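You operate a simulated robot arm through the tools that you are given. There is no shell and no other tool. Be economical: measure what you need, move in short steps, check, and stop when the job is done.

The job below is to be done with a simulated robot arm. You get a single attempt, and the scene is never put back.

TASK
Drain the red shock into the waste tin and refill it with 20 WT oil to the red line.
Fine: its cap stays off, on the bench; shock and bottle back in their places; spill under half a teaspoon. Set down upright: what you pick out.

The check looks at the end state, three seconds after you hand in, the way a careful person would. Anything else that was tipped, shoved, dropped, spilled or broken makes it a failure. A push-on lid holds only when it is set on centred and level and pressed home; a screw cap is set on level and turned clockwise until tight.

THE ROBOT
A 7-joint arm with a two-finger gripper on a trunk, on a base that drives. Base frame: it is fixed to the floor where the robot stands at the start and does not move with it; the origin is under the middle of the robot, x ahead of it, y to its left, z up; the surface under the hand at the start is at about z = 900. Readings come in mm, degrees, newtons and seconds.
With the tool pointing down near the work surface it reaches from about 300 to 740 mm from the robot's upright axis, wherever it stands. Its first joint turns from -166.0 to 166.0 degrees. Places, roughly: work bench [600, -100, 700]. Payload 2.94 kg.
The TCP is the grasp point between the finger pads, 30 mm short of the fingertips. In the tool frame z runs along the fingers and y along their closing line. Largest opening 138 mm; the body of the gripper starts 109 mm behind the TCP.
Orientation is told as [roll, pitch, yaw] about the base's x, y, z axes, in that order, counted from this pose: with the fingers straight down and closing along the base's y, the tool's x points along the base's -x, its y along +y and its z along -z.

THE INTERFACE
- The arm moves only by the tool nudge_tool. Its argument "motion" is a list of rows, each an object (a shift or turn left out is 0, a gripper value left out holds the last) with "dp": the shift along the base's x, y, z in units of 20 mm (1.0 is 20 mm), a list of three; "delta_rot": the turn, a rotation vector about the base's x, y, z in units of 6 degrees (1.0 is 6 degrees), a list of three; "gripper": the opening, from 0 (shut) to 1 (fully open). In form: [{"dp": [tx, ty, tz], "delta_rot": [ax, ay, az], "gripper": gripper}, ...]. A call has 1 to 8 rows; each row shifts and turns the commanded pose from where the row before left it. A call with a number of a shift or a turn outside -1 to 1 is refused whole. Each row takes 0.2 s and may step no farther than 50 mm and 8.6 degrees from the row before; otherwise, or with a gripper value out of range, the whole call is refused. Where a pose cannot be reached the arm comes as near as it can. A force on the tool above 40 N (or 10 N above the force at the start of the call, whichever is more), or a blocked arm, ends the call early, and 0.2 s more pass. The fingers move at their own pace and stop on an object; they squeeze with about 33 N. The grip force told is the motor's: it shows also when the fingers shut on nothing. Time passes only in rows, and 0.2 s behind the last, so rows that do not move let the fingers close. The reply holds the time, the measured pose of the TCP, the force on the tool along the base axes, the opening and the grip force, in the units named above and with some noise, with the torque about the TCP (base axes, N m) and any sound that the robot's microphone picked up.
- Cameras (640 x 400 px; columns grow to the right, rows downward): "scene" is now at [-2.9, 117.2, 1577.9]; the picture's right is [-0.12, -0.99, 0.00], its down [-0.63, 0.08, -0.78] and it looks along [0.77, -0.09, -0.63] (base axes); focal length 260 px, centre (320, 200). "wrist" rides on the gripper at [71, 19, -146] in the tool frame; the picture's right is [-0.26, 0.97, 0.00], its down [-0.85, -0.23, -0.48] and it looks along [-0.46, -0.12, 0.88] (tool axes); focal length 280 px, centre (320, 200). There is no depth. A picture from a camera that has moved, and an enlarged one, comes with that camera's place and axes in the base frame and with its lens. The place of the scene camera against the robot may be out by one fixed shift of up to 12 mm in any direction.
- snapshot(camera): a new picture of that camera. No time passes.
- move_column(by): slides the trunk up (or, below 0, down) by that many mm; the arm and the scene camera ride with it, the base frame stays. It gives what a move gives, with no picture.
- steer(legs): drives the robot by 1 to 6 legs, each [ahead, left, turn to the left] in mm, mm and degrees, along the robot's own axes; the way and the turn of a leg run together, so that a leg with both is an arc; at most 1500 mm and 180 degrees a leg. The arm and the cameras ride along, it lands a little off, and it stops where it bumps. It gives what a move gives.
- pan_tilt(pan, tilt): turns the head with the scene camera to pan (to the left, within 86 degrees either way) and tilt (down, from -29 to 69), counted from straight ahead of the robot. It gives what a move gives.
- enlarge(camera, box): a new picture of the part [left, top, right, bottom] of that camera's present view, enlarged. No time passes.
- job_done(): hands the job in; it is judged then, once.

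Work in short steps. Places have to be worked out from the pictures, the camera data and where the tool is seen: move nearer, look again, correct. Check each grasp and each placing, and mend what went wrong. You have 120 turns and 90 pictures in all, those below and enlarged ones among them. Open the gripper and draw the arm clear of the work before you hand the job in, unless the task says otherwise.

The tools are called after ">>>" by a JSON object that holds its "name" and its "arguments". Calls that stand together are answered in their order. nudge_tool: Moves the arm, as the interface text tells. Its arguments: {"type":"object","properties":{"motion":{"type":"array","items":{"type":"object","properties":{"dp":{"type":"array","items":{"type":"number"}},"delta_rot":{"type":"array","items":{"type":"number"}},"gripper":{"type":"number"}}}}},"required":["motion"]} The other tools are called the same way: move_column (by) slides the trunk up or down; steer (legs) drives the base; pan_tilt (pan, tilt) turns the head that bears the scene camera; snapshot (camera) takes a picture; enlarge (camera, box) takes an enlarged picture of a part of a camera's view; job_done () hands the job in.

At the start:

```text
clock: 0.0
eef_pos: [430.2, -13.3, 1315.8]
tool_rot: [0.0, 0.0, 0.0]
wrist_force: [-0.5, 0.8, -0.1]
ft_torque: [0.01, 0.01, 0.0]
grip_width: 138.1
grasp_force: 0.0
trunk travel left (down, up): [-425.0, 29.0]
robot x, y, heading: [0.7, 0.3, 0.2]
head pan, tilt: [-6.8, 39.2]
```

scene: 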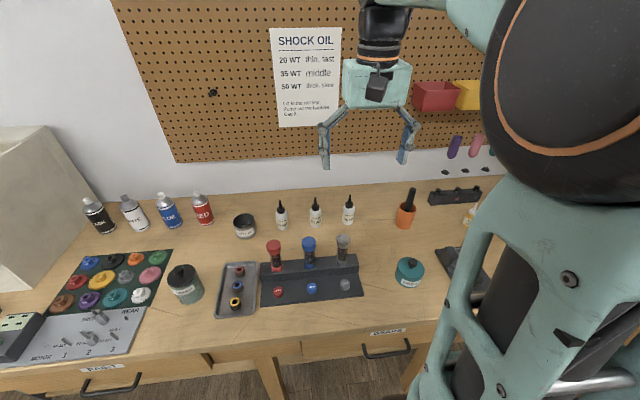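
wrist: 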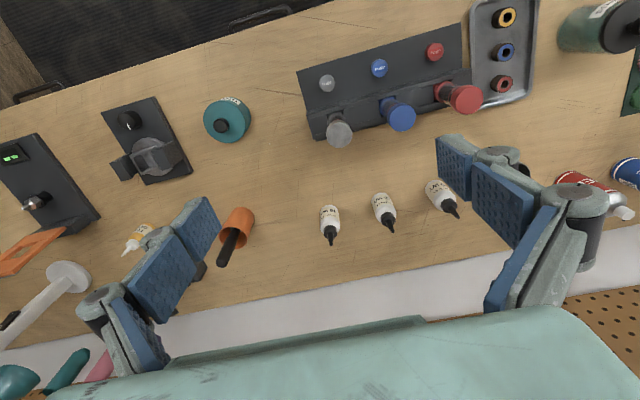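

I start by looking closely at the shock stand, the bottles and the tins.

>>> {"name": "enlarge", "arguments": {"camera": "scene", "box": [210, 180, 380, 310]}}

>>> {"name": "enlarge", "arguments": {"camera": "scene", "box": [260, 20, 350, 130]}}

>>> {"name": "enlarge", "arguments": {"camera": "wrist", "box": [280, 0, 560, 250]}}

```text
3.08 times, centred on (295, 245) of scene
camera zoom: at [-2.9, 117.2, 1577.9], right [-0.12, -0.99, 0.0], down [-0.63, 0.08, -0.78], along [0.77, -0.09, -0.63], focal length 800 px, centre (397, 62)
```

zoom: 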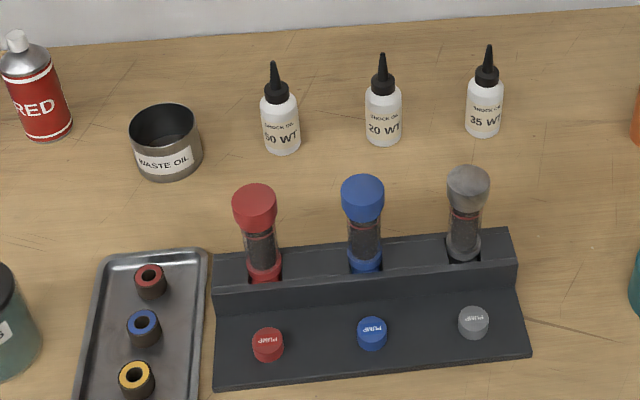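

```text
3.64 times, centred on (305, 75) of scene
camera zoom: at [-2.9, 117.2, 1577.9], right [-0.12, -0.99, 0.0], down [-0.63, 0.08, -0.78], along [0.77, -0.09, -0.63], focal length 946 px, centre (374, 654)
```

zoom: 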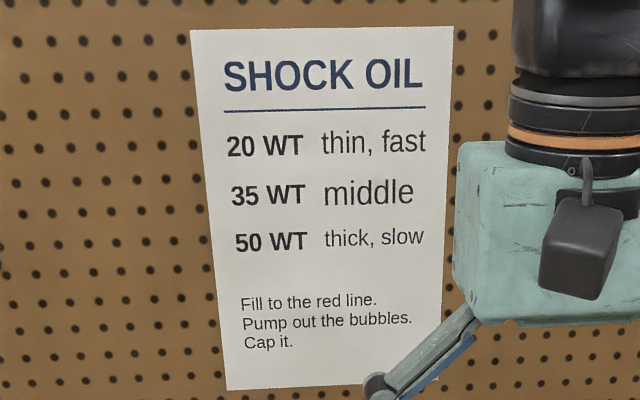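

```text
1.60 times, centred on (420, 125) of wrist
camera zoom: at [360.1, 5.9, 1462.1], right [0.26, 0.97, 0.0], down [0.85, -0.23, 0.48], along [0.46, -0.12, -0.88], focal length 449 px, centre (160, 320)
```

zoom: 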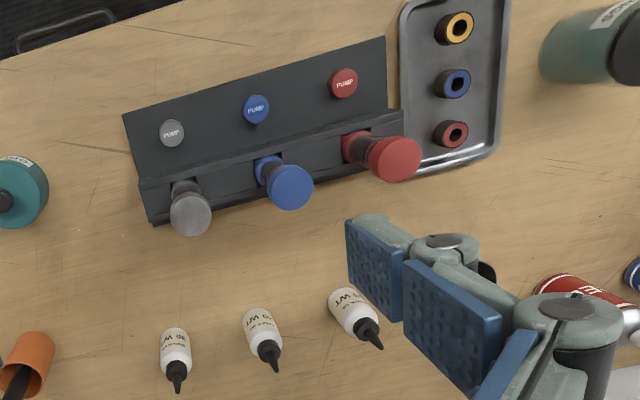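

Red shock sits near (478, 193) with its cap top at about z 1045. I move the hand towards it, above, and look with the wrist camera.

>>> {"name": "nudge_tool", "arguments": {"motion": [{"dp": [0.2, 1, -0.5]}, {"dp": [0.2, 1, -0.5]}, {"dp": [0.2, 1, -0.5]}, {"dp": [0.2, 1, -0.5]}, {"dp": [0.2, 1, -0.5]}, {"dp": [0.2, 1, -0.5]}, {"dp": [0.2, 1, -0.5]}, {"dp": [0.2, 1, -0.5]}]}}

>>> {"name": "snapshot", "arguments": {"camera": "wrist"}}

>>> {"name": "snapshot", "arguments": {"camera": "scene"}}

```text
clock: 1.8
eef_pos: [464.6, 148.1, 1235.2]
tool_rot: [0.0, 0.0, 0.0]
wrist_force: [0.7, 0.0, -0.3]
ft_torque: [0.01, 0.02, 0.0]
grip_width: 137.7
grasp_force: 0.2
trunk travel left (down, up): [-425.0, 29.0]
robot x, y, heading: [0.3, -0.9, 0.2]
head pan, tilt: [-6.8, 39.2]
```

```text
84 pictures are left
camera wrist: at [392.1, 166.8, 1381.4], right [0.26, 0.97, 0.0], down [0.85, -0.23, 0.48], along [0.46, -0.12, -0.88], focal length 280 px, centre (320, 200)
```

wrist: 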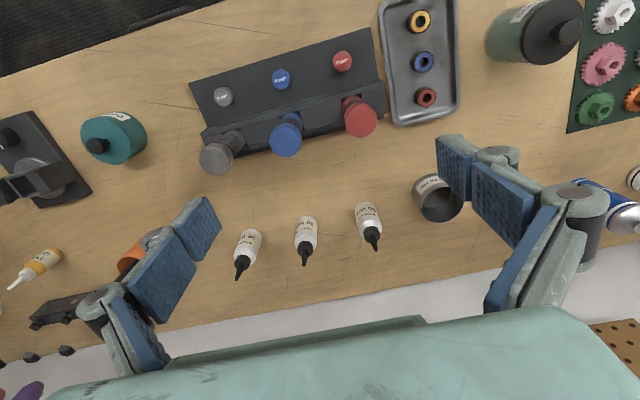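

```text
83 pictures are left
camera scene: at [-2.7, 117.7, 1577.9], right [-0.12, -0.99, 0.0], down [-0.63, 0.07, -0.78], along [0.77, -0.09, -0.63], focal length 260 px, centre (320, 200)
```

scene: 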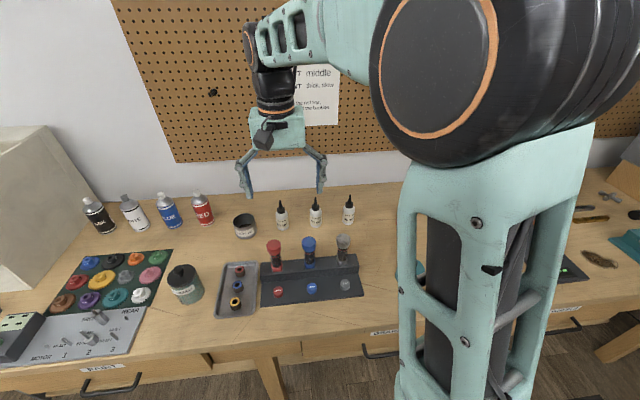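

Triangulated, the cap top centre is at about (476, 197, 1041). I move over it, staying above, and check again.

>>> {"name": "nudge_tool", "arguments": {"motion": [{"dp": [0.2, 0.8, -0.8], "gripper": 0.65}, {"dp": [0.2, 0.8, -0.9]}, {"dp": [0.17, 0.82, -0.9]}, {"dp": [0, 0, -0.9]}, {"dp": [0, 0, -0.9]}, {"dp": [0, 0, -0.9]}, {"dp": [0, 0, -0.9]}, {}]}}

>>> {"name": "snapshot", "arguments": {"camera": "wrist"}}

>>> {"name": "enlarge", "arguments": {"camera": "scene", "box": [210, 180, 380, 310]}}

```text
clock: 3.6
eef_pos: [476.0, 194.9, 1113.2]
tool_rot: [0.0, 0.0, 0.1]
wrist_force: [0.2, -0.8, 0.6]
ft_torque: [0.0, -0.01, -0.03]
grip_width: 89.7
grasp_force: 0.0
trunk travel left (down, up): [-425.0, 29.0]
robot x, y, heading: [-0.0, -1.1, 0.3]
head pan, tilt: [-6.8, 39.2]
```

```text
82 pictures are left
camera wrist: at [403.4, 214.3, 1258.4], right [0.26, 0.97, 0.0], down [0.85, -0.23, 0.48], along [0.46, -0.12, -0.88], focal length 280 px, centre (320, 200)
```

wrist: 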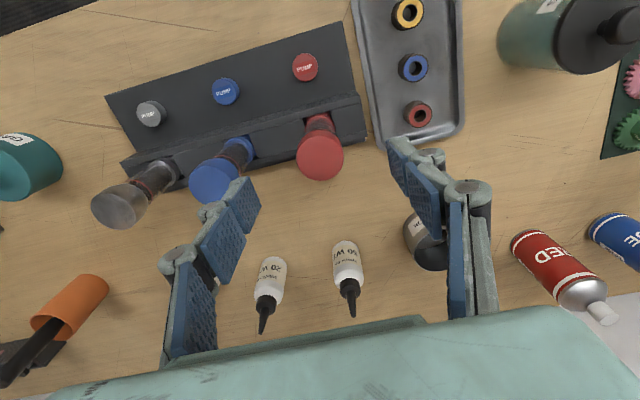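

```text
3.08 times, centred on (295, 245) of scene
camera zoom: at [-3.0, 117.2, 1577.9], right [-0.12, -0.99, 0.0], down [-0.63, 0.08, -0.78], along [0.77, -0.09, -0.63], focal length 800 px, centre (397, 62)
```

zoom: 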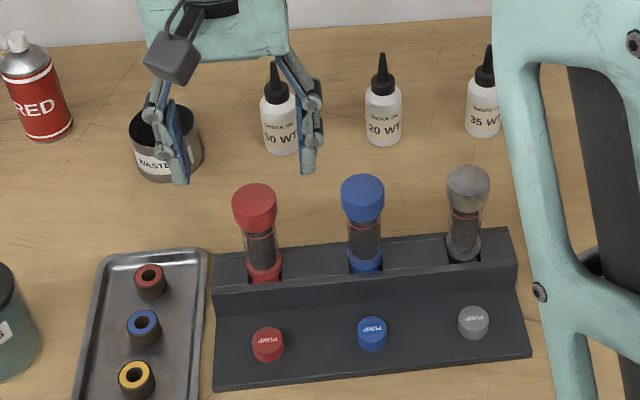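

The cap centre reads about (479, 196). I descend so that the pads surround the cap.

>>> {"name": "nudge_tool", "arguments": {"motion": [{"dp": [0.15, 0.05, -0.8]}, {"dp": [0, 0, -0.8]}, {"dp": [0, 0, -0.8]}, {"dp": [0, 0, -0.8]}, {"dp": [0, 0, -0.8]}, {}]}}

>>> {"name": "snapshot", "arguments": {"camera": "wrist"}}

>>> {"name": "enlarge", "arguments": {"camera": "scene", "box": [210, 180, 380, 310]}}

```text
clock: 5.0
eef_pos: [479.2, 195.7, 1032.9]
tool_rot: [-0.1, 0.1, -0.1]
wrist_force: [0.8, 1.2, 0.5]
ft_torque: [-0.04, -0.01, 0.03]
grip_width: 89.7
grasp_force: 0.0
trunk travel left (down, up): [-425.0, 29.0]
robot x, y, heading: [0.9, -1.6, 0.0]
head pan, tilt: [-6.8, 39.2]
```

```text
80 pictures are left
camera wrist: at [406.8, 215.2, 1178.3], right [0.26, 0.97, 0.0], down [0.85, -0.23, 0.48], along [0.46, -0.12, -0.88], focal length 280 px, centre (320, 200)
```

wrist: 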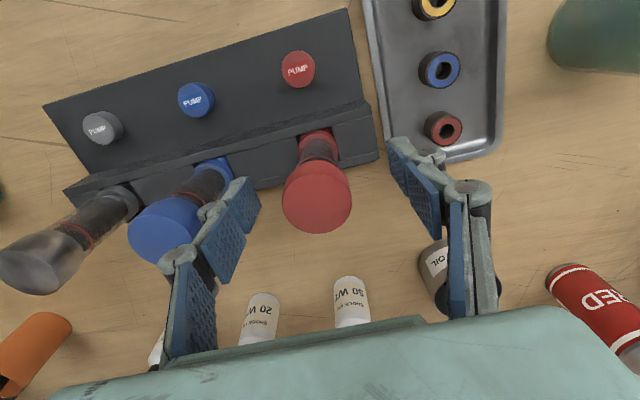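

```text
3.08 times, centred on (295, 245) of scene
camera zoom: at [-3.0, 117.2, 1577.9], right [-0.12, -0.99, 0.0], down [-0.63, 0.08, -0.78], along [0.77, -0.09, -0.63], focal length 800 px, centre (397, 62)
```

zoom: 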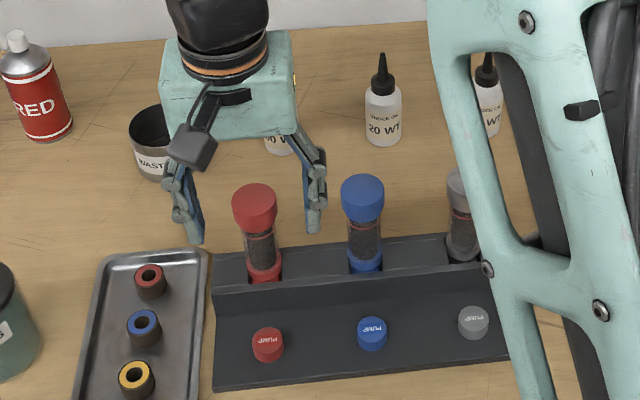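

The TCP lies right on the cap centre. I close the gripper on the cap.

>>> {"name": "nudge_tool", "arguments": {"motion": [{"gripper": 0.2}, {}, {}, {}, {}]}}

```text
clock: 6.2
eef_pos: [479.2, 196.1, 1032.5]
tool_rot: [0.1, 0.1, 0.0]
wrist_force: [0.5, -0.6, -0.9]
ft_torque: [-0.01, 0.03, 0.04]
grip_width: 36.0
grasp_force: 32.9
trunk travel left (down, up): [-425.0, 29.0]
robot x, y, heading: [-0.6, 1.8, 0.1]
head pan, tilt: [-6.8, 39.2]
```

Held at 36 mm. I turn it counter-clockwise and watch the torque.

>>> {"name": "nudge_tool", "arguments": {"motion": [{"gripper": 0, "delta_rot": [0, 0, 1]}, {"delta_rot": [0, 0, 1]}, {"delta_rot": [0, 0, 1]}, {"delta_rot": [0, 0, 1]}, {"delta_rot": [0, 0, 1]}, {"delta_rot": [0, 0, 1]}, {"delta_rot": [0, 0, 1]}, {"delta_rot": [0, 0, 1]}]}}

>>> {"name": "snapshot", "arguments": {"camera": "wrist"}}

```text
clock: 8.0
eef_pos: [477.7, 194.2, 1032.4]
tool_rot: [0.0, -0.1, 48.1]
wrist_force: [-0.6, -4.6, 2.5]
ft_torque: [-0.44, 0.08, -0.02]
grip_width: 35.9
grasp_force: 32.7
trunk travel left (down, up): [-425.0, 29.0]
robot x, y, heading: [0.8, 0.8, -0.0]
head pan, tilt: [-6.8, 39.2]
```

```text
78 pictures are left
camera wrist: at [415.6, 155.2, 1178.6], right [-0.54, 0.84, 0.0], down [0.74, 0.48, 0.48], along [0.4, 0.26, -0.88], focal length 280 px, centre (320, 200)
```

wrist: 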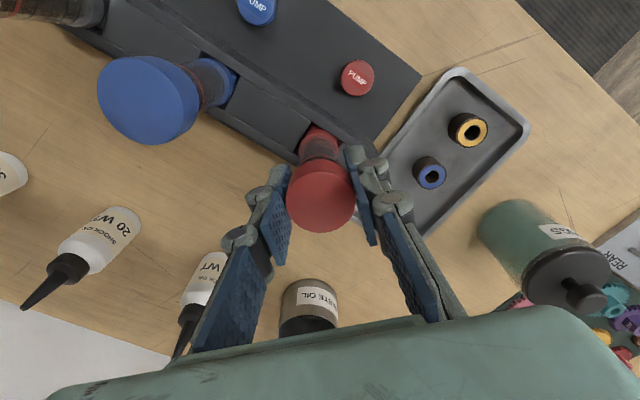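

Turning freely with a slight side load; I keep turning with a small rise watch.

>>> {"name": "nudge_tool", "arguments": {"motion": [{"delta_rot": [0, 0, 1]}, {"delta_rot": [0, 0, 1]}, {"delta_rot": [0, 0, 1]}, {"delta_rot": [0, 0, 1]}, {"delta_rot": [0, 0, 1]}, {"delta_rot": [0, 0, 1]}, {"delta_rot": [0, 0, 1]}, {"delta_rot": [0, 0, 1]}]}}

>>> {"name": "enlarge", "arguments": {"camera": "scene", "box": [210, 180, 380, 310]}}

```text
clock: 9.8
eef_pos: [478.8, 195.0, 1032.5]
tool_rot: [-0.1, 0.0, 96.2]
wrist_force: [1.0, -7.8, 5.5]
ft_torque: [-0.74, -0.06, -0.03]
grip_width: 35.8
grasp_force: 32.9
trunk travel left (down, up): [-425.0, 29.0]
robot x, y, heading: [2.5, 4.8, 0.1]
head pan, tilt: [-6.8, 39.2]
```

```text
3.08 times, centred on (295, 245) of scene
camera zoom: at [-3.3, 116.0, 1578.0], right [-0.12, -0.99, 0.0], down [-0.63, 0.08, -0.78], along [0.77, -0.09, -0.63], focal length 800 px, centre (397, 62)
```

zoom: 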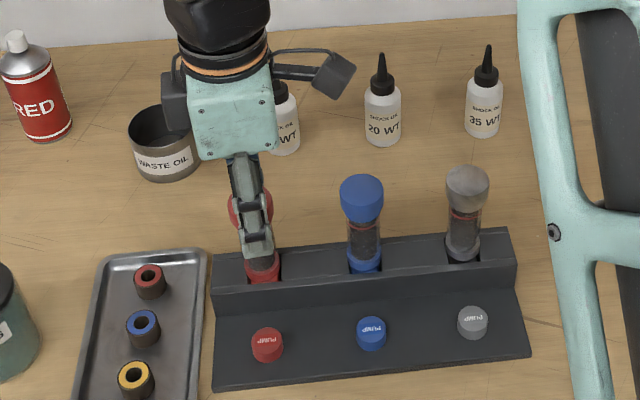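

The upward push on the tool grows, so the cap is climbing its thread. I keep turning with a small rise and shift slightly toward -y.

>>> {"name": "nudge_tool", "arguments": {"motion": [{"dp": [0, -0.05, 0.03], "delta_rot": [0, 0, 1]}, {"dp": [0, -0.05, 0.02], "delta_rot": [0, 0, 1]}, {"dp": [0, 0, 0.02], "delta_rot": [0, 0, 1]}, {"dp": [0, 0, 0.02], "delta_rot": [0, 0, 1]}, {"dp": [0, 0, 0.02], "delta_rot": [0, 0, 1]}, {"dp": [0, 0, 0.02], "delta_rot": [0, 0, 1]}, {"dp": [0, 0, 0.02], "delta_rot": [0, 0, 1]}]}}

>>> {"name": "snapshot", "arguments": {"camera": "wrist"}}

```text
clock: 11.4
eef_pos: [478.8, 193.4, 1035.5]
tool_rot: [0.1, -0.1, 138.1]
wrist_force: [1.0, -1.3, -2.9]
ft_torque: [-0.18, -0.02, 0.02]
grip_width: 36.0
grasp_force: 33.5
trunk travel left (down, up): [-425.0, 29.0]
robot x, y, heading: [2.6, 0.8, 0.1]
head pan, tilt: [-6.8, 39.2]
```

```text
76 pictures are left
camera wrist: at [517.3, 132.2, 1180.5], right [-0.84, -0.54, 0.0], down [-0.48, 0.74, 0.48], along [-0.26, 0.4, -0.88], focal length 280 px, centre (320, 200)
```

wrist: 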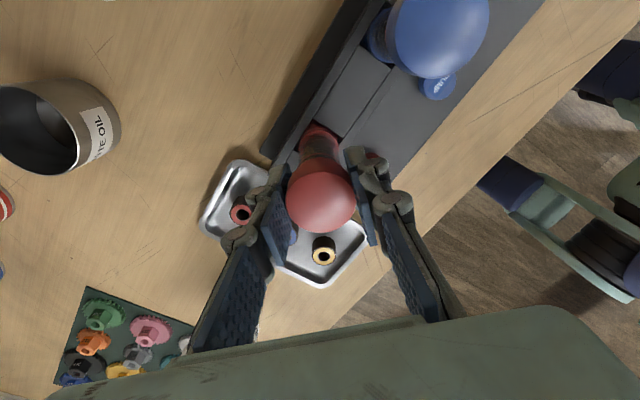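

Loads are small. I turn further, as far as the wrist allows, keeping height.

>>> {"name": "nudge_tool", "arguments": {"motion": [{"delta_rot": [0, 0, 1]}, {"delta_rot": [0, 0, 1]}, {"delta_rot": [0, 0, 1]}, {"delta_rot": [0, 0, 1]}, {"delta_rot": [0, 0, 1]}, {"delta_rot": [0, 0, 1]}, {"delta_rot": [0, 0, 1]}]}}

>>> {"name": "enlarge", "arguments": {"camera": "scene", "box": [210, 180, 380, 310]}}

```text
clock: 13.0
eef_pos: [478.1, 193.7, 1035.3]
tool_rot: [0.1, 0.0, -179.9]
wrist_force: [0.2, 0.4, -1.8]
ft_torque: [-0.06, -0.12, -0.01]
grip_width: 36.1
grasp_force: 33.2
trunk travel left (down, up): [-425.0, 29.0]
robot x, y, heading: [4.2, -0.6, -0.1]
head pan, tilt: [-6.8, 39.2]
```

```text
3.08 times, centred on (295, 245) of scene
camera zoom: at [-2.6, 117.2, 1577.9], right [-0.12, -0.99, 0.0], down [-0.63, 0.08, -0.78], along [0.77, -0.09, -0.63], focal length 800 px, centre (397, 62)
```

zoom: 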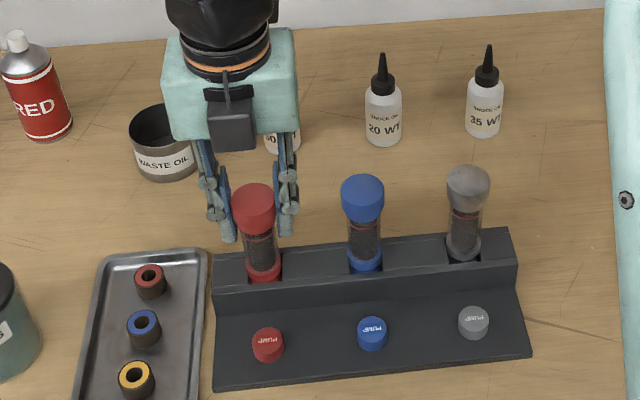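

Still turning smoothly at 180°. I continue.

>>> {"name": "nudge_tool", "arguments": {"motion": [{"delta_rot": [0, 0, 1]}, {"delta_rot": [0, 0, 1]}, {"delta_rot": [0, 0, 1]}, {"delta_rot": [0, 0, 1]}, {"delta_rot": [0, 0, 1]}, {"delta_rot": [0, 0, 1]}, {"delta_rot": [0, 0, 1]}, {"delta_rot": [0, 0, 1]}]}}

```text
clock: 14.8
eef_pos: [479.4, 193.3, 1034.8]
tool_rot: [0.1, 0.0, -132.0]
wrist_force: [-0.1, 0.9, 0.2]
ft_torque: [0.04, 0.03, 0.0]
grip_width: 36.0
grasp_force: 32.8
trunk travel left (down, up): [-425.0, 29.0]
robot x, y, heading: [1.4, 2.3, -0.2]
head pan, tilt: [-6.8, 39.2]
```

Loads have vanished; I lift gently by 10 mm to see whether the cap comes away.

>>> {"name": "nudge_tool", "arguments": {"motion": [{"dp": [0, 0, 0.12]}, {"dp": [0, 0, 0.13]}, {"dp": [0, 0, 0.25]}, {}]}}

>>> {"name": "enlarge", "arguments": {"camera": "scene", "box": [240, 200, 320, 290]}}

```text
clock: 15.8
eef_pos: [479.0, 194.3, 1046.1]
tool_rot: [-0.1, 0.0, -132.1]
wrist_force: [0.4, 0.3, 0.1]
ft_torque: [0.0, -0.01, -0.01]
grip_width: 35.7
grasp_force: 32.8
trunk travel left (down, up): [-425.0, 29.0]
robot x, y, heading: [-0.5, -0.0, -0.0]
head pan, tilt: [-6.8, 39.2]
```

```text
4.44 times, centred on (280, 245) of scene
camera zoom: at [-2.9, 117.2, 1577.9], right [-0.12, -0.99, 0.0], down [-0.63, 0.08, -0.78], along [0.77, -0.09, -0.63], focal length 1156 px, centre (498, 0)
```

zoom: 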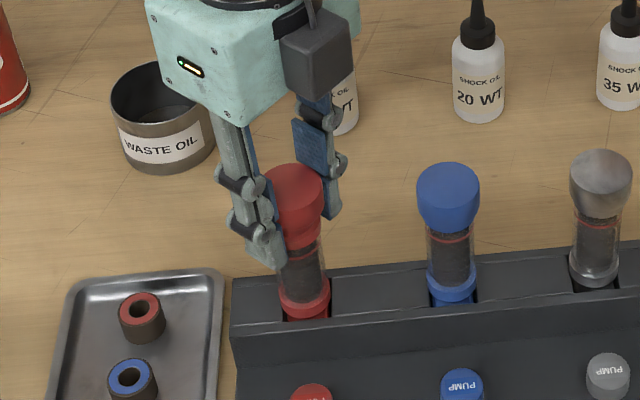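

The force reads zero and the foot stays in its socket, so the cap seems free. I lift more to confirm.

>>> {"name": "nudge_tool", "arguments": {"motion": [{"dp": [0, 0, 0.5]}, {"dp": [0, 0, 0.8]}, {"dp": [0, 0, 0.9]}, {"dp": [0, 0, 0.9]}]}}

>>> {"name": "enlarge", "arguments": {"camera": "scene", "box": [210, 180, 380, 310]}}

>>> {"name": "snapshot", "arguments": {"camera": "wrist"}}

```text
clock: 16.8
eef_pos: [478.0, 193.5, 1107.8]
tool_rot: [0.0, 0.0, -131.9]
wrist_force: [0.9, -0.6, -0.8]
ft_torque: [-0.02, -0.01, -0.02]
grip_width: 35.7
grasp_force: 33.0
trunk travel left (down, up): [-425.0, 29.0]
robot x, y, heading: [-0.6, 3.2, -0.1]
head pan, tilt: [-6.8, 39.2]
```

```text
3.08 times, centred on (295, 245) of scene
camera zoom: at [-3.1, 117.2, 1577.9], right [-0.12, -0.99, 0.0], down [-0.63, 0.08, -0.78], along [0.77, -0.09, -0.63], focal length 800 px, centre (397, 62)
```

zoom: 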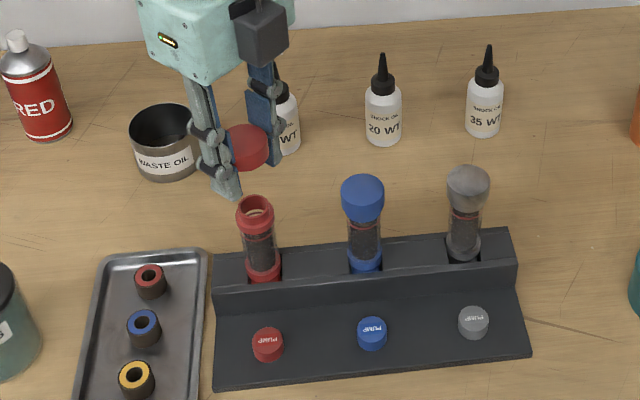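

```text
72 pictures are left
camera wrist: at [538.6, 234.3, 1253.1], right [0.54, -0.84, 0.0], down [-0.74, -0.48, 0.48], along [-0.4, -0.26, -0.88], focal length 280 px, centre (320, 200)
```

wrist: 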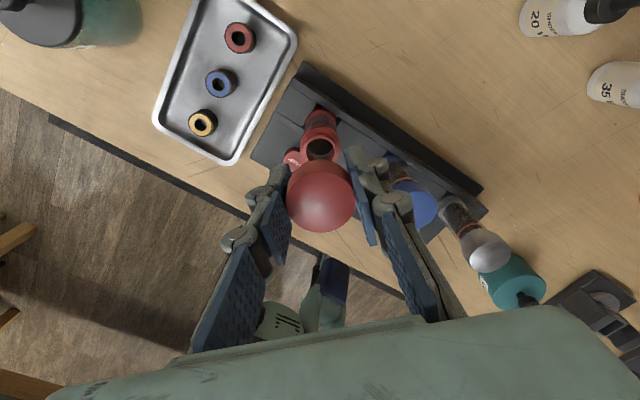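

The cap is off, but it sits too high in the pads to be set on the bench. I rest it loosely back on the neck, regrip it with the fingertips 16 mm higher, then lift again.

>>> {"name": "nudge_tool", "arguments": {"motion": [{"dp": [0, 0, -0.9]}, {"dp": [0, 0, -0.9]}, {"dp": [0, 0, -0.8]}, {"dp": [0, 0, -0.5]}, {"dp": [0, 0, -0.3]}, {"dp": [0, 0, -0.15]}, {}]}}

>>> {"name": "enlarge", "arguments": {"camera": "scene", "box": [240, 200, 320, 290]}}

```text
clock: 18.4
eef_pos: [478.2, 194.5, 1035.6]
tool_rot: [0.1, -0.1, -132.0]
wrist_force: [0.0, 0.1, 0.5]
ft_torque: [-0.01, 0.0, 0.01]
grip_width: 36.0
grasp_force: 32.9
trunk travel left (down, up): [-425.0, 29.0]
robot x, y, heading: [0.7, -0.2, -0.1]
head pan, tilt: [-6.8, 39.2]
```

```text
4.44 times, centred on (280, 245) of scene
camera zoom: at [-2.9, 117.3, 1577.9], right [-0.12, -0.99, 0.0], down [-0.63, 0.08, -0.78], along [0.77, -0.09, -0.63], focal length 1156 px, centre (498, 0)
```

zoom: 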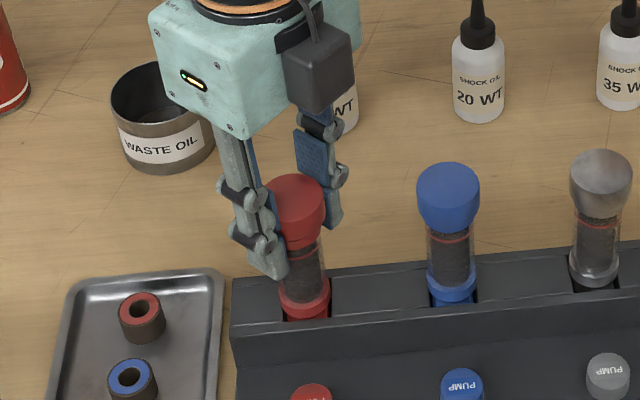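

The cap is seated on the neck again. I open, rise 17 mm and regrip.

>>> {"name": "nudge_tool", "arguments": {"motion": [{"gripper": 0.45}, {}, {"dp": [0, 0, 0.42]}, {"dp": [0, 0, 0.43]}, {"gripper": 0.1}, {}, {}]}}

>>> {"name": "enlarge", "arguments": {"camera": "scene", "box": [240, 200, 320, 290]}}

```text
clock: 20.0
eef_pos: [479.0, 194.1, 1055.0]
tool_rot: [0.0, 0.0, -132.0]
wrist_force: [0.3, 0.7, 1.5]
ft_torque: [0.03, -0.04, -0.02]
grip_width: 36.6
grasp_force: 32.9
trunk travel left (down, up): [-425.0, 29.0]
robot x, y, heading: [-0.8, 3.5, 0.2]
head pan, tilt: [-6.8, 39.2]
```

```text
4.44 times, centred on (280, 245) of scene
camera zoom: at [-3.0, 117.2, 1577.9], right [-0.12, -0.99, 0.0], down [-0.63, 0.08, -0.78], along [0.77, -0.09, -0.63], focal length 1156 px, centre (498, 0)
```

zoom: 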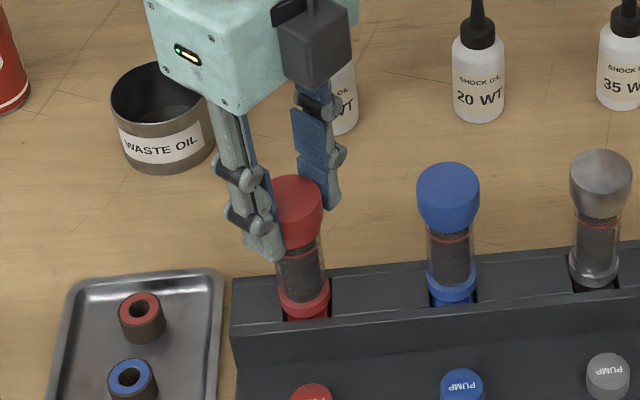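

Regripped. I lift clear and carry it toward (592, 236).

>>> {"name": "nudge_tool", "arguments": {"motion": [{"dp": [0, 0, 0.5]}, {"dp": [0, 0, 1]}, {"dp": [0, 0, 1]}, {"dp": [1, 0.4, 0]}, {"dp": [1, 0.4, 0]}, {"dp": [1, 0.4, 0]}, {"dp": [1, 0.4, 0]}, {"dp": [1, 0.4, 0]}]}}

>>> {"name": "snapshot", "arguments": {"camera": "wrist"}}

>>> {"name": "snapshot", "arguments": {"camera": "scene"}}

```text
clock: 21.8
eef_pos: [579.2, 234.0, 1102.4]
tool_rot: [0.0, -0.1, -132.0]
wrist_force: [-0.4, 0.4, -1.1]
ft_torque: [-0.02, 0.0, -0.04]
grip_width: 36.8
grasp_force: 33.2
trunk travel left (down, up): [-425.0, 29.0]
robot x, y, heading: [-0.2, -0.1, 0.3]
head pan, tilt: [-6.8, 39.2]
```

```text
69 pictures are left
camera wrist: at [640.0, 273.5, 1248.5], right [0.54, -0.84, 0.0], down [-0.74, -0.48, 0.48], along [-0.4, -0.26, -0.88], focal length 280 px, centre (320, 200)
```

wrist: 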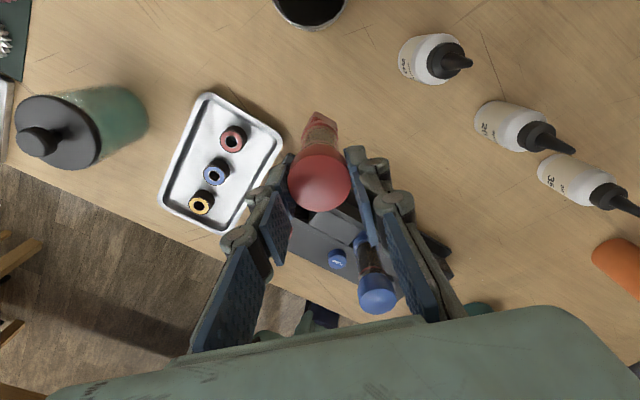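

```text
68 pictures are left
camera scene: at [-2.0, 117.5, 1577.9], right [-0.12, -0.99, 0.0], down [-0.63, 0.07, -0.77], along [0.77, -0.09, -0.63], focal length 260 px, centre (320, 200)
```

scene: 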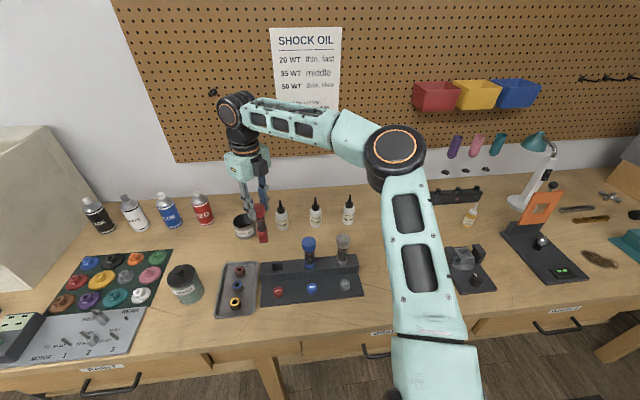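

The whole shock seems to have come along under the cap. I look closer before doing anything.

>>> {"name": "enlarge", "arguments": {"camera": "scene", "box": [215, 150, 315, 270]}}

>>> {"name": "enlarge", "arguments": {"camera": "wrist", "box": [250, 90, 400, 220]}}

```text
3.33 times, centred on (265, 210) of scene
camera zoom: at [-2.0, 117.5, 1577.9], right [-0.12, -0.99, 0.0], down [-0.63, 0.07, -0.77], along [0.77, -0.09, -0.63], focal length 867 px, centre (503, 167)
```

zoom: 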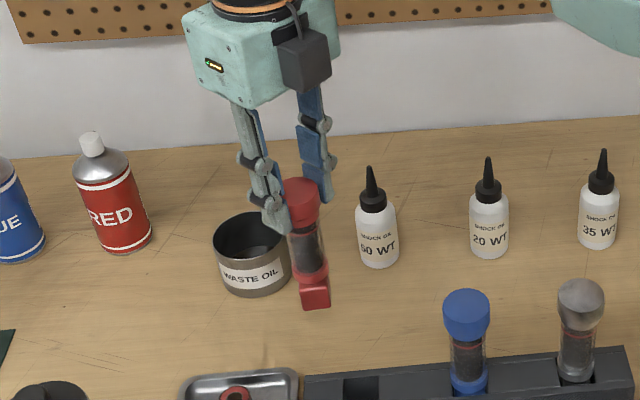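

```text
3.08 times, centred on (325, 155) of wrist
camera zoom: at [640.0, 273.5, 1248.5], right [0.54, -0.84, 0.0], down [-0.74, -0.48, 0.48], along [-0.4, -0.26, -0.88], focal length 863 px, centre (305, 338)
```

zoom: 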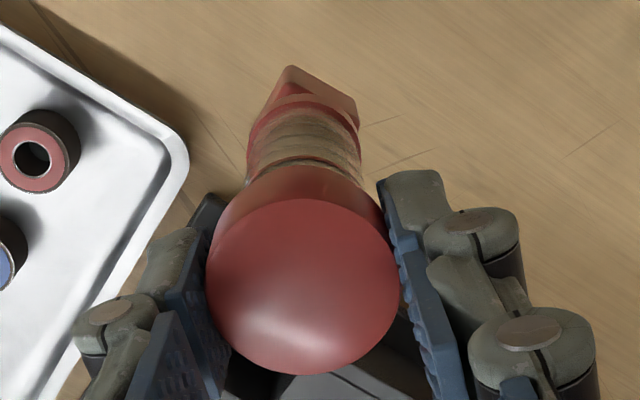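

The cap re-caught the neck and the shock (square foot, keyed socket) hangs from it upright. I go back along exactly the same path, stopping above the socket to look.

>>> {"name": "nudge_tool", "arguments": {"motion": [{"dp": [-1, -0.4, 0]}, {"dp": [-1, -0.4, 0]}, {"dp": [-1, -0.4, 0]}, {"dp": [-1, -0.4, 0]}, {"dp": [-1, -0.4, 0]}, {}]}}

>>> {"name": "enlarge", "arguments": {"camera": "scene", "box": [230, 190, 330, 300]}}

>>> {"name": "enlarge", "arguments": {"camera": "wrist", "box": [220, 60, 420, 240]}}

```text
clock: 23.2
eef_pos: [479.5, 194.2, 1102.9]
tool_rot: [-0.1, 0.0, -132.0]
wrist_force: [0.1, 0.5, -1.5]
ft_torque: [0.02, 0.01, 0.02]
grip_width: 36.9
grasp_force: 33.1
trunk travel left (down, up): [-425.0, 29.0]
robot x, y, heading: [-1.7, -1.5, -0.1]
head pan, tilt: [-6.8, 39.2]
```

```text
3.64 times, centred on (280, 245) of scene
camera zoom: at [-2.6, 117.3, 1577.9], right [-0.12, -0.99, 0.0], down [-0.63, 0.07, -0.78], along [0.77, -0.09, -0.63], focal length 946 px, centre (466, 36)
```

zoom: 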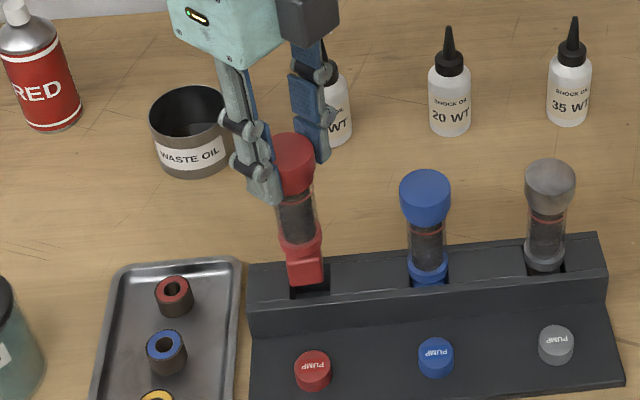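

```text
2.22 times, centred on (320, 150) of wrist
camera zoom: at [539.2, 233.9, 1248.8], right [0.54, -0.84, 0.0], down [-0.74, -0.48, 0.48], along [-0.4, -0.26, -0.88], focal length 623 px, centre (320, 311)
```

zoom: 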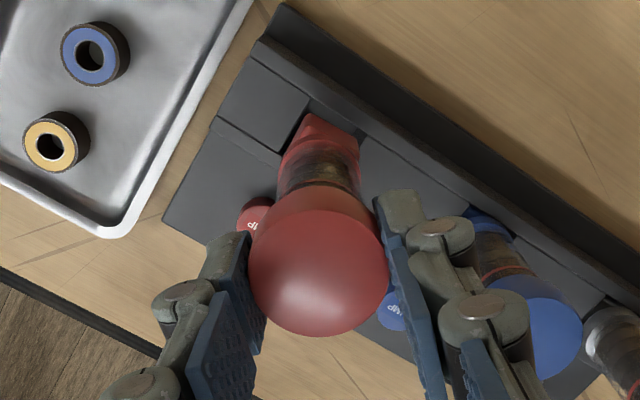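

Foot lines up over the socket. I lower it slowly along the same line.

>>> {"name": "nudge_tool", "arguments": {"motion": [{"dp": [0, 0, -0.5]}, {"dp": [0, 0, -0.5]}, {"dp": [0, 0, -0.4]}, {"dp": [0, 0, -0.3]}, {"dp": [0, 0, -0.3]}, {"dp": [0, 0, -0.2]}, {"dp": [0, 0, -0.1]}, {}]}}

>>> {"name": "enlarge", "arguments": {"camera": "scene", "box": [230, 190, 330, 300]}}

```text
clock: 25.0
eef_pos: [478.8, 195.3, 1057.6]
tool_rot: [0.0, 0.0, -132.0]
wrist_force: [-0.4, -1.0, -1.4]
ft_torque: [-0.18, 0.01, 0.0]
grip_width: 36.8
grasp_force: 32.7
trunk travel left (down, up): [-425.0, 29.0]
robot x, y, heading: [-3.4, -1.1, -0.2]
head pan, tilt: [-6.8, 39.2]
```

```text
3.64 times, centred on (280, 245) of scene
camera zoom: at [-2.8, 117.1, 1577.9], right [-0.12, -0.99, 0.0], down [-0.63, 0.08, -0.78], along [0.77, -0.09, -0.63], focal length 946 px, centre (466, 36)
```

zoom: 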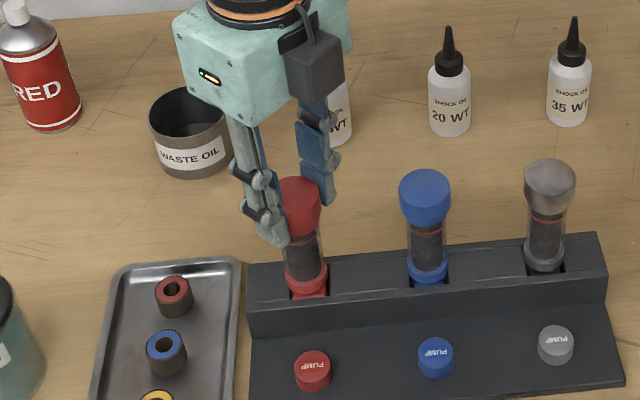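

It is in the socket, a couple of mm from the bottom. I lower the last bit.

>>> {"name": "nudge_tool", "arguments": {"motion": [{"dp": [0, 0, -0.06]}, {"dp": [0, 0, -0.06]}, {}]}}

```text
clock: 25.8
eef_pos: [478.4, 194.2, 1054.6]
tool_rot: [0.0, 0.0, -132.0]
wrist_force: [-0.5, -0.5, -3.1]
ft_torque: [-0.05, 0.0, 0.03]
grip_width: 36.6
grasp_force: 33.2
trunk travel left (down, up): [-425.0, 29.0]
robot x, y, heading: [0.8, -0.8, -0.1]
head pan, tilt: [-6.8, 39.2]
```

Seated. I try a further counter-clockwise turn to free the cap again.

>>> {"name": "nudge_tool", "arguments": {"motion": [{"dp": [0, 0, -0.04], "delta_rot": [0, 0, 1]}, {"delta_rot": [0, 0, 1]}, {"delta_rot": [0, 0, 1]}, {"delta_rot": [0, 0, 1]}, {"delta_rot": [0, 0, 1]}, {"delta_rot": [0, 0, 1]}, {"delta_rot": [0, 0, 1]}, {"delta_rot": [0, 0, 1]}]}}

>>> {"name": "enlarge", "arguments": {"camera": "scene", "box": [230, 190, 330, 300]}}

```text
clock: 27.6
eef_pos: [454.2, 186.5, 1058.4]
tool_rot: [0.0, -0.2, -106.2]
wrist_force: [24.6, 9.2, -3.9]
ft_torque: [0.71, -1.02, -0.02]
grip_width: 37.7
grasp_force: 32.8
out of reach, approached as far as the arm can: row 4, 5, 6, 7, 8
trunk travel left (down, up): [-425.0, 29.0]
robot x, y, heading: [-0.6, 0.2, 0.3]
head pan, tilt: [-6.8, 39.2]
```

```text
3.64 times, centred on (280, 245) of scene
camera zoom: at [1.5, 118.8, 1577.7], right [-0.12, -0.99, 0.0], down [-0.63, 0.07, -0.77], along [0.77, -0.09, -0.63], focal length 946 px, centre (466, 36)
```

zoom: 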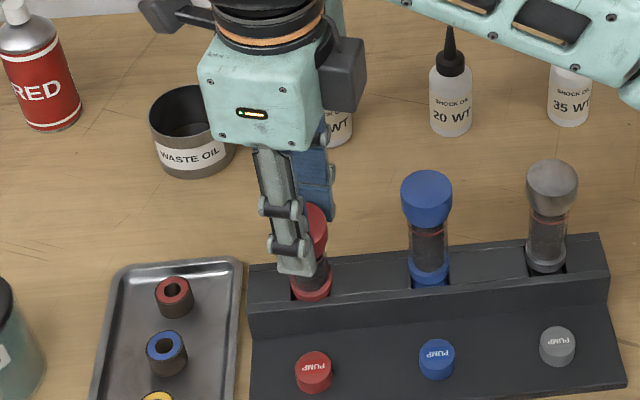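

The wrist limit pushed the hand sideways. I undo the turn at once.

>>> {"name": "nudge_tool", "arguments": {"motion": [{"delta_rot": [0, 0, -1]}, {"delta_rot": [0, 0, -1]}, {"delta_rot": [0, 0, -1]}, {"delta_rot": [0, 0, -1]}, {"delta_rot": [0, 0, -1]}, {}]}}

>>> {"name": "enlarge", "arguments": {"camera": "scene", "box": [230, 190, 330, 300]}}

```text
clock: 29.0
eef_pos: [451.8, 185.5, 1057.8]
tool_rot: [-0.2, -0.4, -136.2]
wrist_force: [11.2, 2.5, -1.9]
ft_torque: [0.12, -0.67, -0.02]
grip_width: 36.3
grasp_force: 32.9
trunk travel left (down, up): [-425.0, 29.0]
robot x, y, heading: [-0.4, -2.8, 0.3]
head pan, tilt: [-6.8, 39.2]
```

```text
3.64 times, centred on (280, 245) of scene
camera zoom: at [-1.2, 117.7, 1577.9], right [-0.12, -0.99, 0.0], down [-0.63, 0.07, -0.77], along [0.77, -0.09, -0.63], focal length 946 px, centre (466, 36)
```

zoom: 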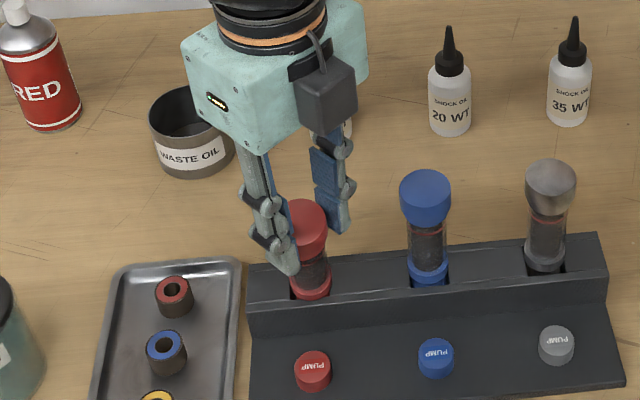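

The hand is 27 mm off toward the robot, with the shock leaning. I bring it back upright to (478.5, 194.3).

>>> {"name": "nudge_tool", "arguments": {"motion": [{"dp": [0.33, 0.11, 0]}, {"dp": [0.33, 0.11, 0]}, {"dp": [0.33, 0.11, 0]}, {"dp": [0.33, 0.11, -0.1]}, {}]}}

>>> {"name": "enlarge", "arguments": {"camera": "scene", "box": [230, 190, 330, 300]}}

>>> {"name": "enlarge", "arguments": {"camera": "wrist", "box": [220, 60, 420, 240]}}

```text
clock: 30.2
eef_pos: [476.6, 192.8, 1057.9]
tool_rot: [-0.1, -0.4, -136.1]
wrist_force: [-4.2, -8.7, 1.3]
ft_torque: [-0.93, 0.64, -0.03]
grip_width: 35.9
grasp_force: 33.5
trunk travel left (down, up): [-425.0, 29.0]
robot x, y, heading: [-0.7, -0.0, -0.3]
head pan, tilt: [-6.8, 39.2]
```

```text
3.64 times, centred on (280, 245) of scene
camera zoom: at [-3.7, 116.0, 1578.0], right [-0.12, -0.99, 0.0], down [-0.63, 0.08, -0.78], along [0.77, -0.09, -0.63], focal length 946 px, centre (466, 36)
```

zoom: 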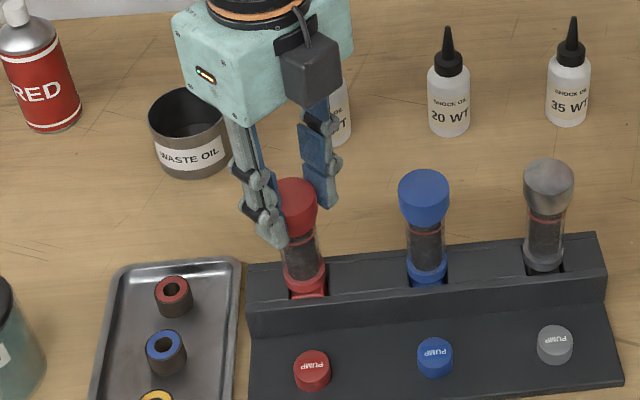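

```text
2.22 times, centred on (320, 150) of wrist
camera zoom: at [540.2, 228.8, 1203.4], right [0.48, -0.88, 0.0], down [-0.77, -0.42, 0.48], along [-0.42, -0.23, -0.88], focal length 623 px, centre (320, 311)
```

zoom: 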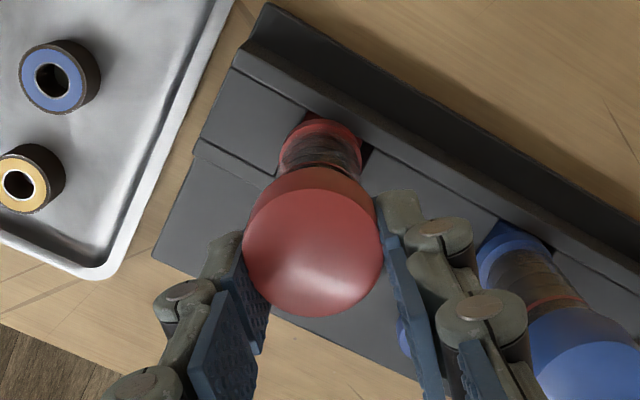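

It's nearly upright again; I release so it settles in the socket, and check.

>>> {"name": "nudge_tool", "arguments": {"motion": [{"gripper": 0.3}, {"gripper": 0.5}, {}, {"dp": [0, 0, 0.9]}, {"dp": [0, 0, 0.9]}]}}

>>> {"name": "enlarge", "arguments": {"camera": "scene", "box": [230, 190, 330, 300]}}

>>> {"name": "snapshot", "arguments": {"camera": "wrist"}}

```text
clock: 31.4
eef_pos: [477.5, 194.5, 1094.4]
tool_rot: [-0.1, -0.2, -136.1]
wrist_force: [-0.5, 1.0, -0.1]
ft_torque: [0.0, 0.01, -0.01]
grip_width: 68.8
grasp_force: 0.0
trunk travel left (down, up): [-425.0, 29.0]
robot x, y, heading: [-1.8, -0.2, -0.0]
head pan, tilt: [-6.8, 39.2]
```

```text
3.64 times, centred on (280, 245) of scene
camera zoom: at [-3.3, 117.3, 1577.9], right [-0.12, -0.99, 0.0], down [-0.63, 0.08, -0.78], along [0.77, -0.09, -0.63], focal length 946 px, centre (466, 36)
```

zoom: 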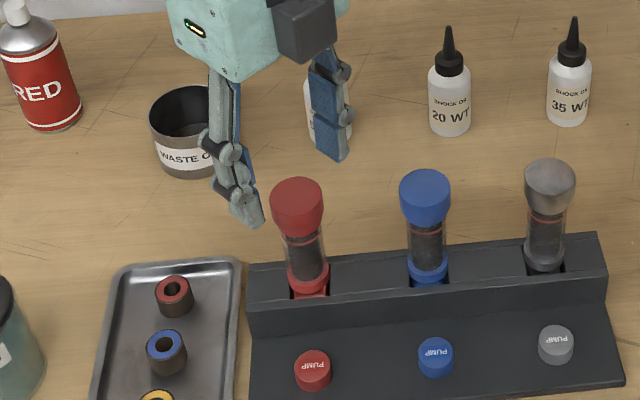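

```text
57 pictures are left
camera wrist: at [540.2, 229.8, 1239.3], right [0.48, -0.88, 0.0], down [-0.77, -0.42, 0.48], along [-0.42, -0.23, -0.88], focal length 280 px, centre (320, 200)
```

wrist: 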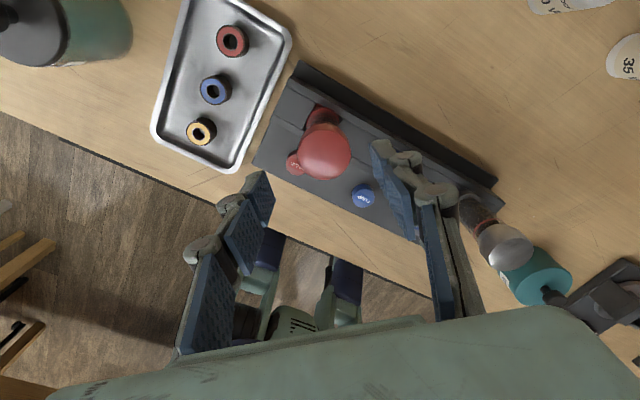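

The shock stands with its cap. I turn the hand back by 192° above it for a fresh unscrewing stroke, this time gripping high from the outset.

>>> {"name": "nudge_tool", "arguments": {"motion": [{"delta_rot": [0, 0, -1]}, {"delta_rot": [0, 0, -1]}, {"delta_rot": [0, 0, -1]}, {"delta_rot": [0, 0, -1]}, {"delta_rot": [0, 0, -1]}, {"delta_rot": [0, 0, -1]}, {"delta_rot": [0, 0, -1]}, {"delta_rot": [0, 0, -1]}]}}

>>> {"name": "nudge_tool", "arguments": {"motion": [{"delta_rot": [0, 0, -1]}, {"delta_rot": [0, 0, -1]}, {"delta_rot": [0, 0, -1]}, {"delta_rot": [0, 0, -1]}, {"delta_rot": [0, 0, -1]}, {"delta_rot": [0, 0, -1]}, {"delta_rot": [0, 0, -1]}, {"delta_rot": [0, 0, -1]}]}}

>>> {"name": "nudge_tool", "arguments": {"motion": [{"delta_rot": [0, 0, -1]}, {"delta_rot": [0, 0, -1]}, {"delta_rot": [0, 0, -1]}, {"delta_rot": [0, 0, -1]}, {"delta_rot": [0, 0, -1]}, {"delta_rot": [0, 0, -1]}, {"delta_rot": [0, 0, -1]}, {"delta_rot": [0, 0, -1]}]}}

>>> {"name": "nudge_tool", "arguments": {"motion": [{"delta_rot": [0, 0, -1]}, {"delta_rot": [0, 0, -1]}, {"delta_rot": [0, 0, -1]}, {"delta_rot": [0, 0, -1]}, {"delta_rot": [0, 0, -1]}, {"delta_rot": [0, 0, -1]}, {"delta_rot": [0, 0, -1]}, {"delta_rot": [0, 0, -1]}]}}

>>> {"name": "snapshot", "arguments": {"camera": "wrist"}}

```text
clock: 33.2
eef_pos: [476.1, 193.8, 1093.9]
tool_rot: [-0.2, -0.4, 175.8]
wrist_force: [-0.9, 0.4, -0.1]
ft_torque: [0.03, 0.02, 0.0]
grip_width: 68.9
grasp_force: 0.1
trunk travel left (down, up): [-425.0, 29.0]
robot x, y, heading: [-2.1, 0.0, 0.0]
head pan, tilt: [-6.8, 39.2]
```

```text
clock: 35.0
eef_pos: [476.2, 195.0, 1093.8]
tool_rot: [-0.2, -0.3, 127.8]
wrist_force: [0.6, 0.6, -0.5]
ft_torque: [-0.03, -0.01, -0.02]
grip_width: 69.0
grasp_force: 0.0
trunk travel left (down, up): [-425.0, 29.0]
robot x, y, heading: [-2.4, 2.0, -0.1]
head pan, tilt: [-6.8, 39.2]
```

```text
clock: 36.8
eef_pos: [476.0, 194.7, 1093.5]
tool_rot: [-0.1, -0.3, 79.9]
wrist_force: [-0.5, 0.2, 0.0]
ft_torque: [-0.02, -0.03, 0.0]
grip_width: 68.8
grasp_force: 0.2
trunk travel left (down, up): [-425.0, 29.0]
robot x, y, heading: [3.3, 0.1, 0.1]
head pan, tilt: [-6.8, 39.2]
```

```text
clock: 38.6
eef_pos: [477.1, 193.4, 1093.4]
tool_rot: [-0.1, -0.3, 31.7]
wrist_force: [0.5, 0.7, -0.6]
ft_torque: [0.0, 0.0, -0.02]
grip_width: 68.8
grasp_force: 0.0
trunk travel left (down, up): [-425.0, 29.0]
robot x, y, heading: [4.6, -0.7, 0.3]
head pan, tilt: [-6.8, 39.2]
```

```text
56 pictures are left
camera wrist: at [404.1, 172.9, 1239.0], right [-0.29, 0.96, 0.0], down [0.84, 0.25, 0.48], along [0.46, 0.14, -0.88], focal length 280 px, centre (320, 200)
```

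wrist: 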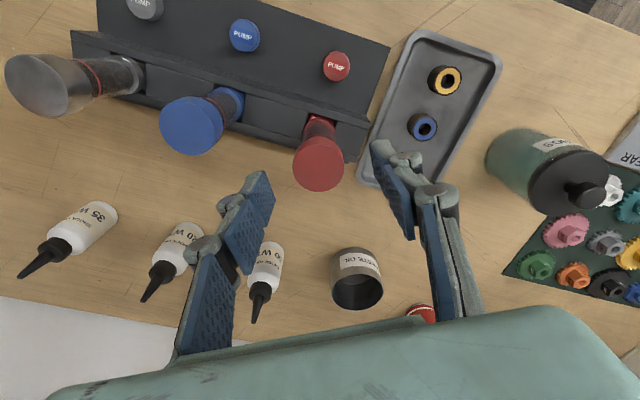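

Cap centre reads (480, 194). I descend to z≈1054 and grip its upper part.

>>> {"name": "nudge_tool", "arguments": {"motion": [{"dp": [0.12, 0, -0.6]}, {"dp": [0, 0, -0.7]}, {"dp": [0, 0, -0.67]}, {"gripper": 0.1}, {}, {}]}}

>>> {"name": "nudge_tool", "arguments": {"motion": [{"delta_rot": [0, 0, 1]}, {"delta_rot": [0, 0, 1]}, {"delta_rot": [0, 0, 1]}, {"delta_rot": [0, 0, 1]}, {"delta_rot": [0, 0, 1]}, {"delta_rot": [0, 0, 1]}]}}

```text
clock: 40.0
eef_pos: [478.5, 193.1, 1054.9]
tool_rot: [-0.3, -0.4, 31.9]
wrist_force: [0.8, 0.0, 0.0]
ft_torque: [-0.02, -0.02, 0.03]
grip_width: 36.7
grasp_force: 32.9
trunk travel left (down, up): [-425.0, 29.0]
robot x, y, heading: [-1.1, 1.2, -0.1]
head pan, tilt: [-6.8, 39.2]
```

```text
clock: 41.4
eef_pos: [478.3, 193.2, 1054.8]
tool_rot: [-0.1, -0.3, 68.0]
wrist_force: [-0.8, -0.3, 0.0]
ft_torque: [0.02, -0.02, 0.02]
grip_width: 36.7
grasp_force: 32.3
trunk travel left (down, up): [-425.0, 29.0]
robot x, y, heading: [2.7, 1.7, 0.1]
head pan, tilt: [-6.8, 39.2]
```

No resistance; I turn further.

>>> {"name": "nudge_tool", "arguments": {"motion": [{"delta_rot": [0, 0, 1]}, {"delta_rot": [0, 0, 1]}, {"delta_rot": [0, 0, 1]}, {"delta_rot": [0, 0, 1]}, {"delta_rot": [0, 0, 1]}, {"delta_rot": [0, 0, 1]}, {"delta_rot": [0, 0, 1]}, {"delta_rot": [0, 0, 1]}]}}

>>> {"name": "nudge_tool", "arguments": {"motion": [{"delta_rot": [0, 0, 1]}, {"delta_rot": [0, 0, 1]}, {"delta_rot": [0, 0, 1]}, {"delta_rot": [0, 0, 1]}, {"delta_rot": [0, 0, 1]}, {"delta_rot": [0, 0, 1]}, {"delta_rot": [0, 0, 1]}, {"delta_rot": [0, 0, 1]}]}}

>>> {"name": "nudge_tool", "arguments": {"motion": [{"dp": [0, 0, 0.15]}, {"dp": [0, 0, 0.25]}, {"dp": [0, 0, 0.3]}, {"dp": [0, 0, 0.3]}, {}]}}

>>> {"name": "enlarge", "arguments": {"camera": "scene", "box": [230, 190, 330, 300]}}

```text
clock: 43.2
eef_pos: [478.7, 193.8, 1054.8]
tool_rot: [-0.2, -0.2, 116.0]
wrist_force: [-0.6, 0.5, -0.2]
ft_torque: [-0.01, -0.01, -0.01]
grip_width: 36.6
grasp_force: 33.3
trunk travel left (down, up): [-425.0, 29.0]
robot x, y, heading: [-0.4, 0.1, 0.1]
head pan, tilt: [-6.8, 39.2]
```

```text
clock: 45.0
eef_pos: [478.8, 194.0, 1054.0]
tool_rot: [-0.1, -0.2, 164.0]
wrist_force: [0.3, 0.7, 0.1]
ft_torque: [0.01, -0.02, 0.0]
grip_width: 36.7
grasp_force: 33.0
trunk travel left (down, up): [-425.0, 29.0]
robot x, y, heading: [-1.5, -0.9, -0.2]
head pan, tilt: [-6.8, 39.2]
```

```text
clock: 46.2
eef_pos: [479.7, 194.0, 1073.3]
tool_rot: [-0.3, -0.4, 163.8]
wrist_force: [0.1, 0.2, -0.3]
ft_torque: [0.0, -0.01, -0.02]
grip_width: 36.7
grasp_force: 33.7
trunk travel left (down, up): [-425.0, 29.0]
robot x, y, heading: [1.6, -1.5, 0.1]
head pan, tilt: [-6.8, 39.2]
```

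```text
3.64 times, centred on (280, 245) of scene
camera zoom: at [-2.9, 117.2, 1577.9], right [-0.12, -0.99, 0.0], down [-0.63, 0.08, -0.78], along [0.77, -0.09, -0.63], focal length 946 px, centre (466, 36)
```

zoom: 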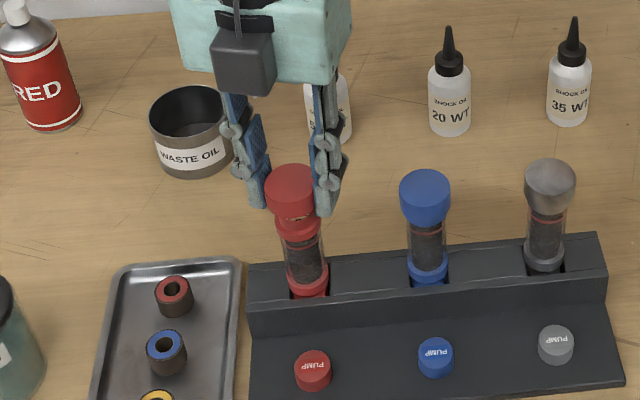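

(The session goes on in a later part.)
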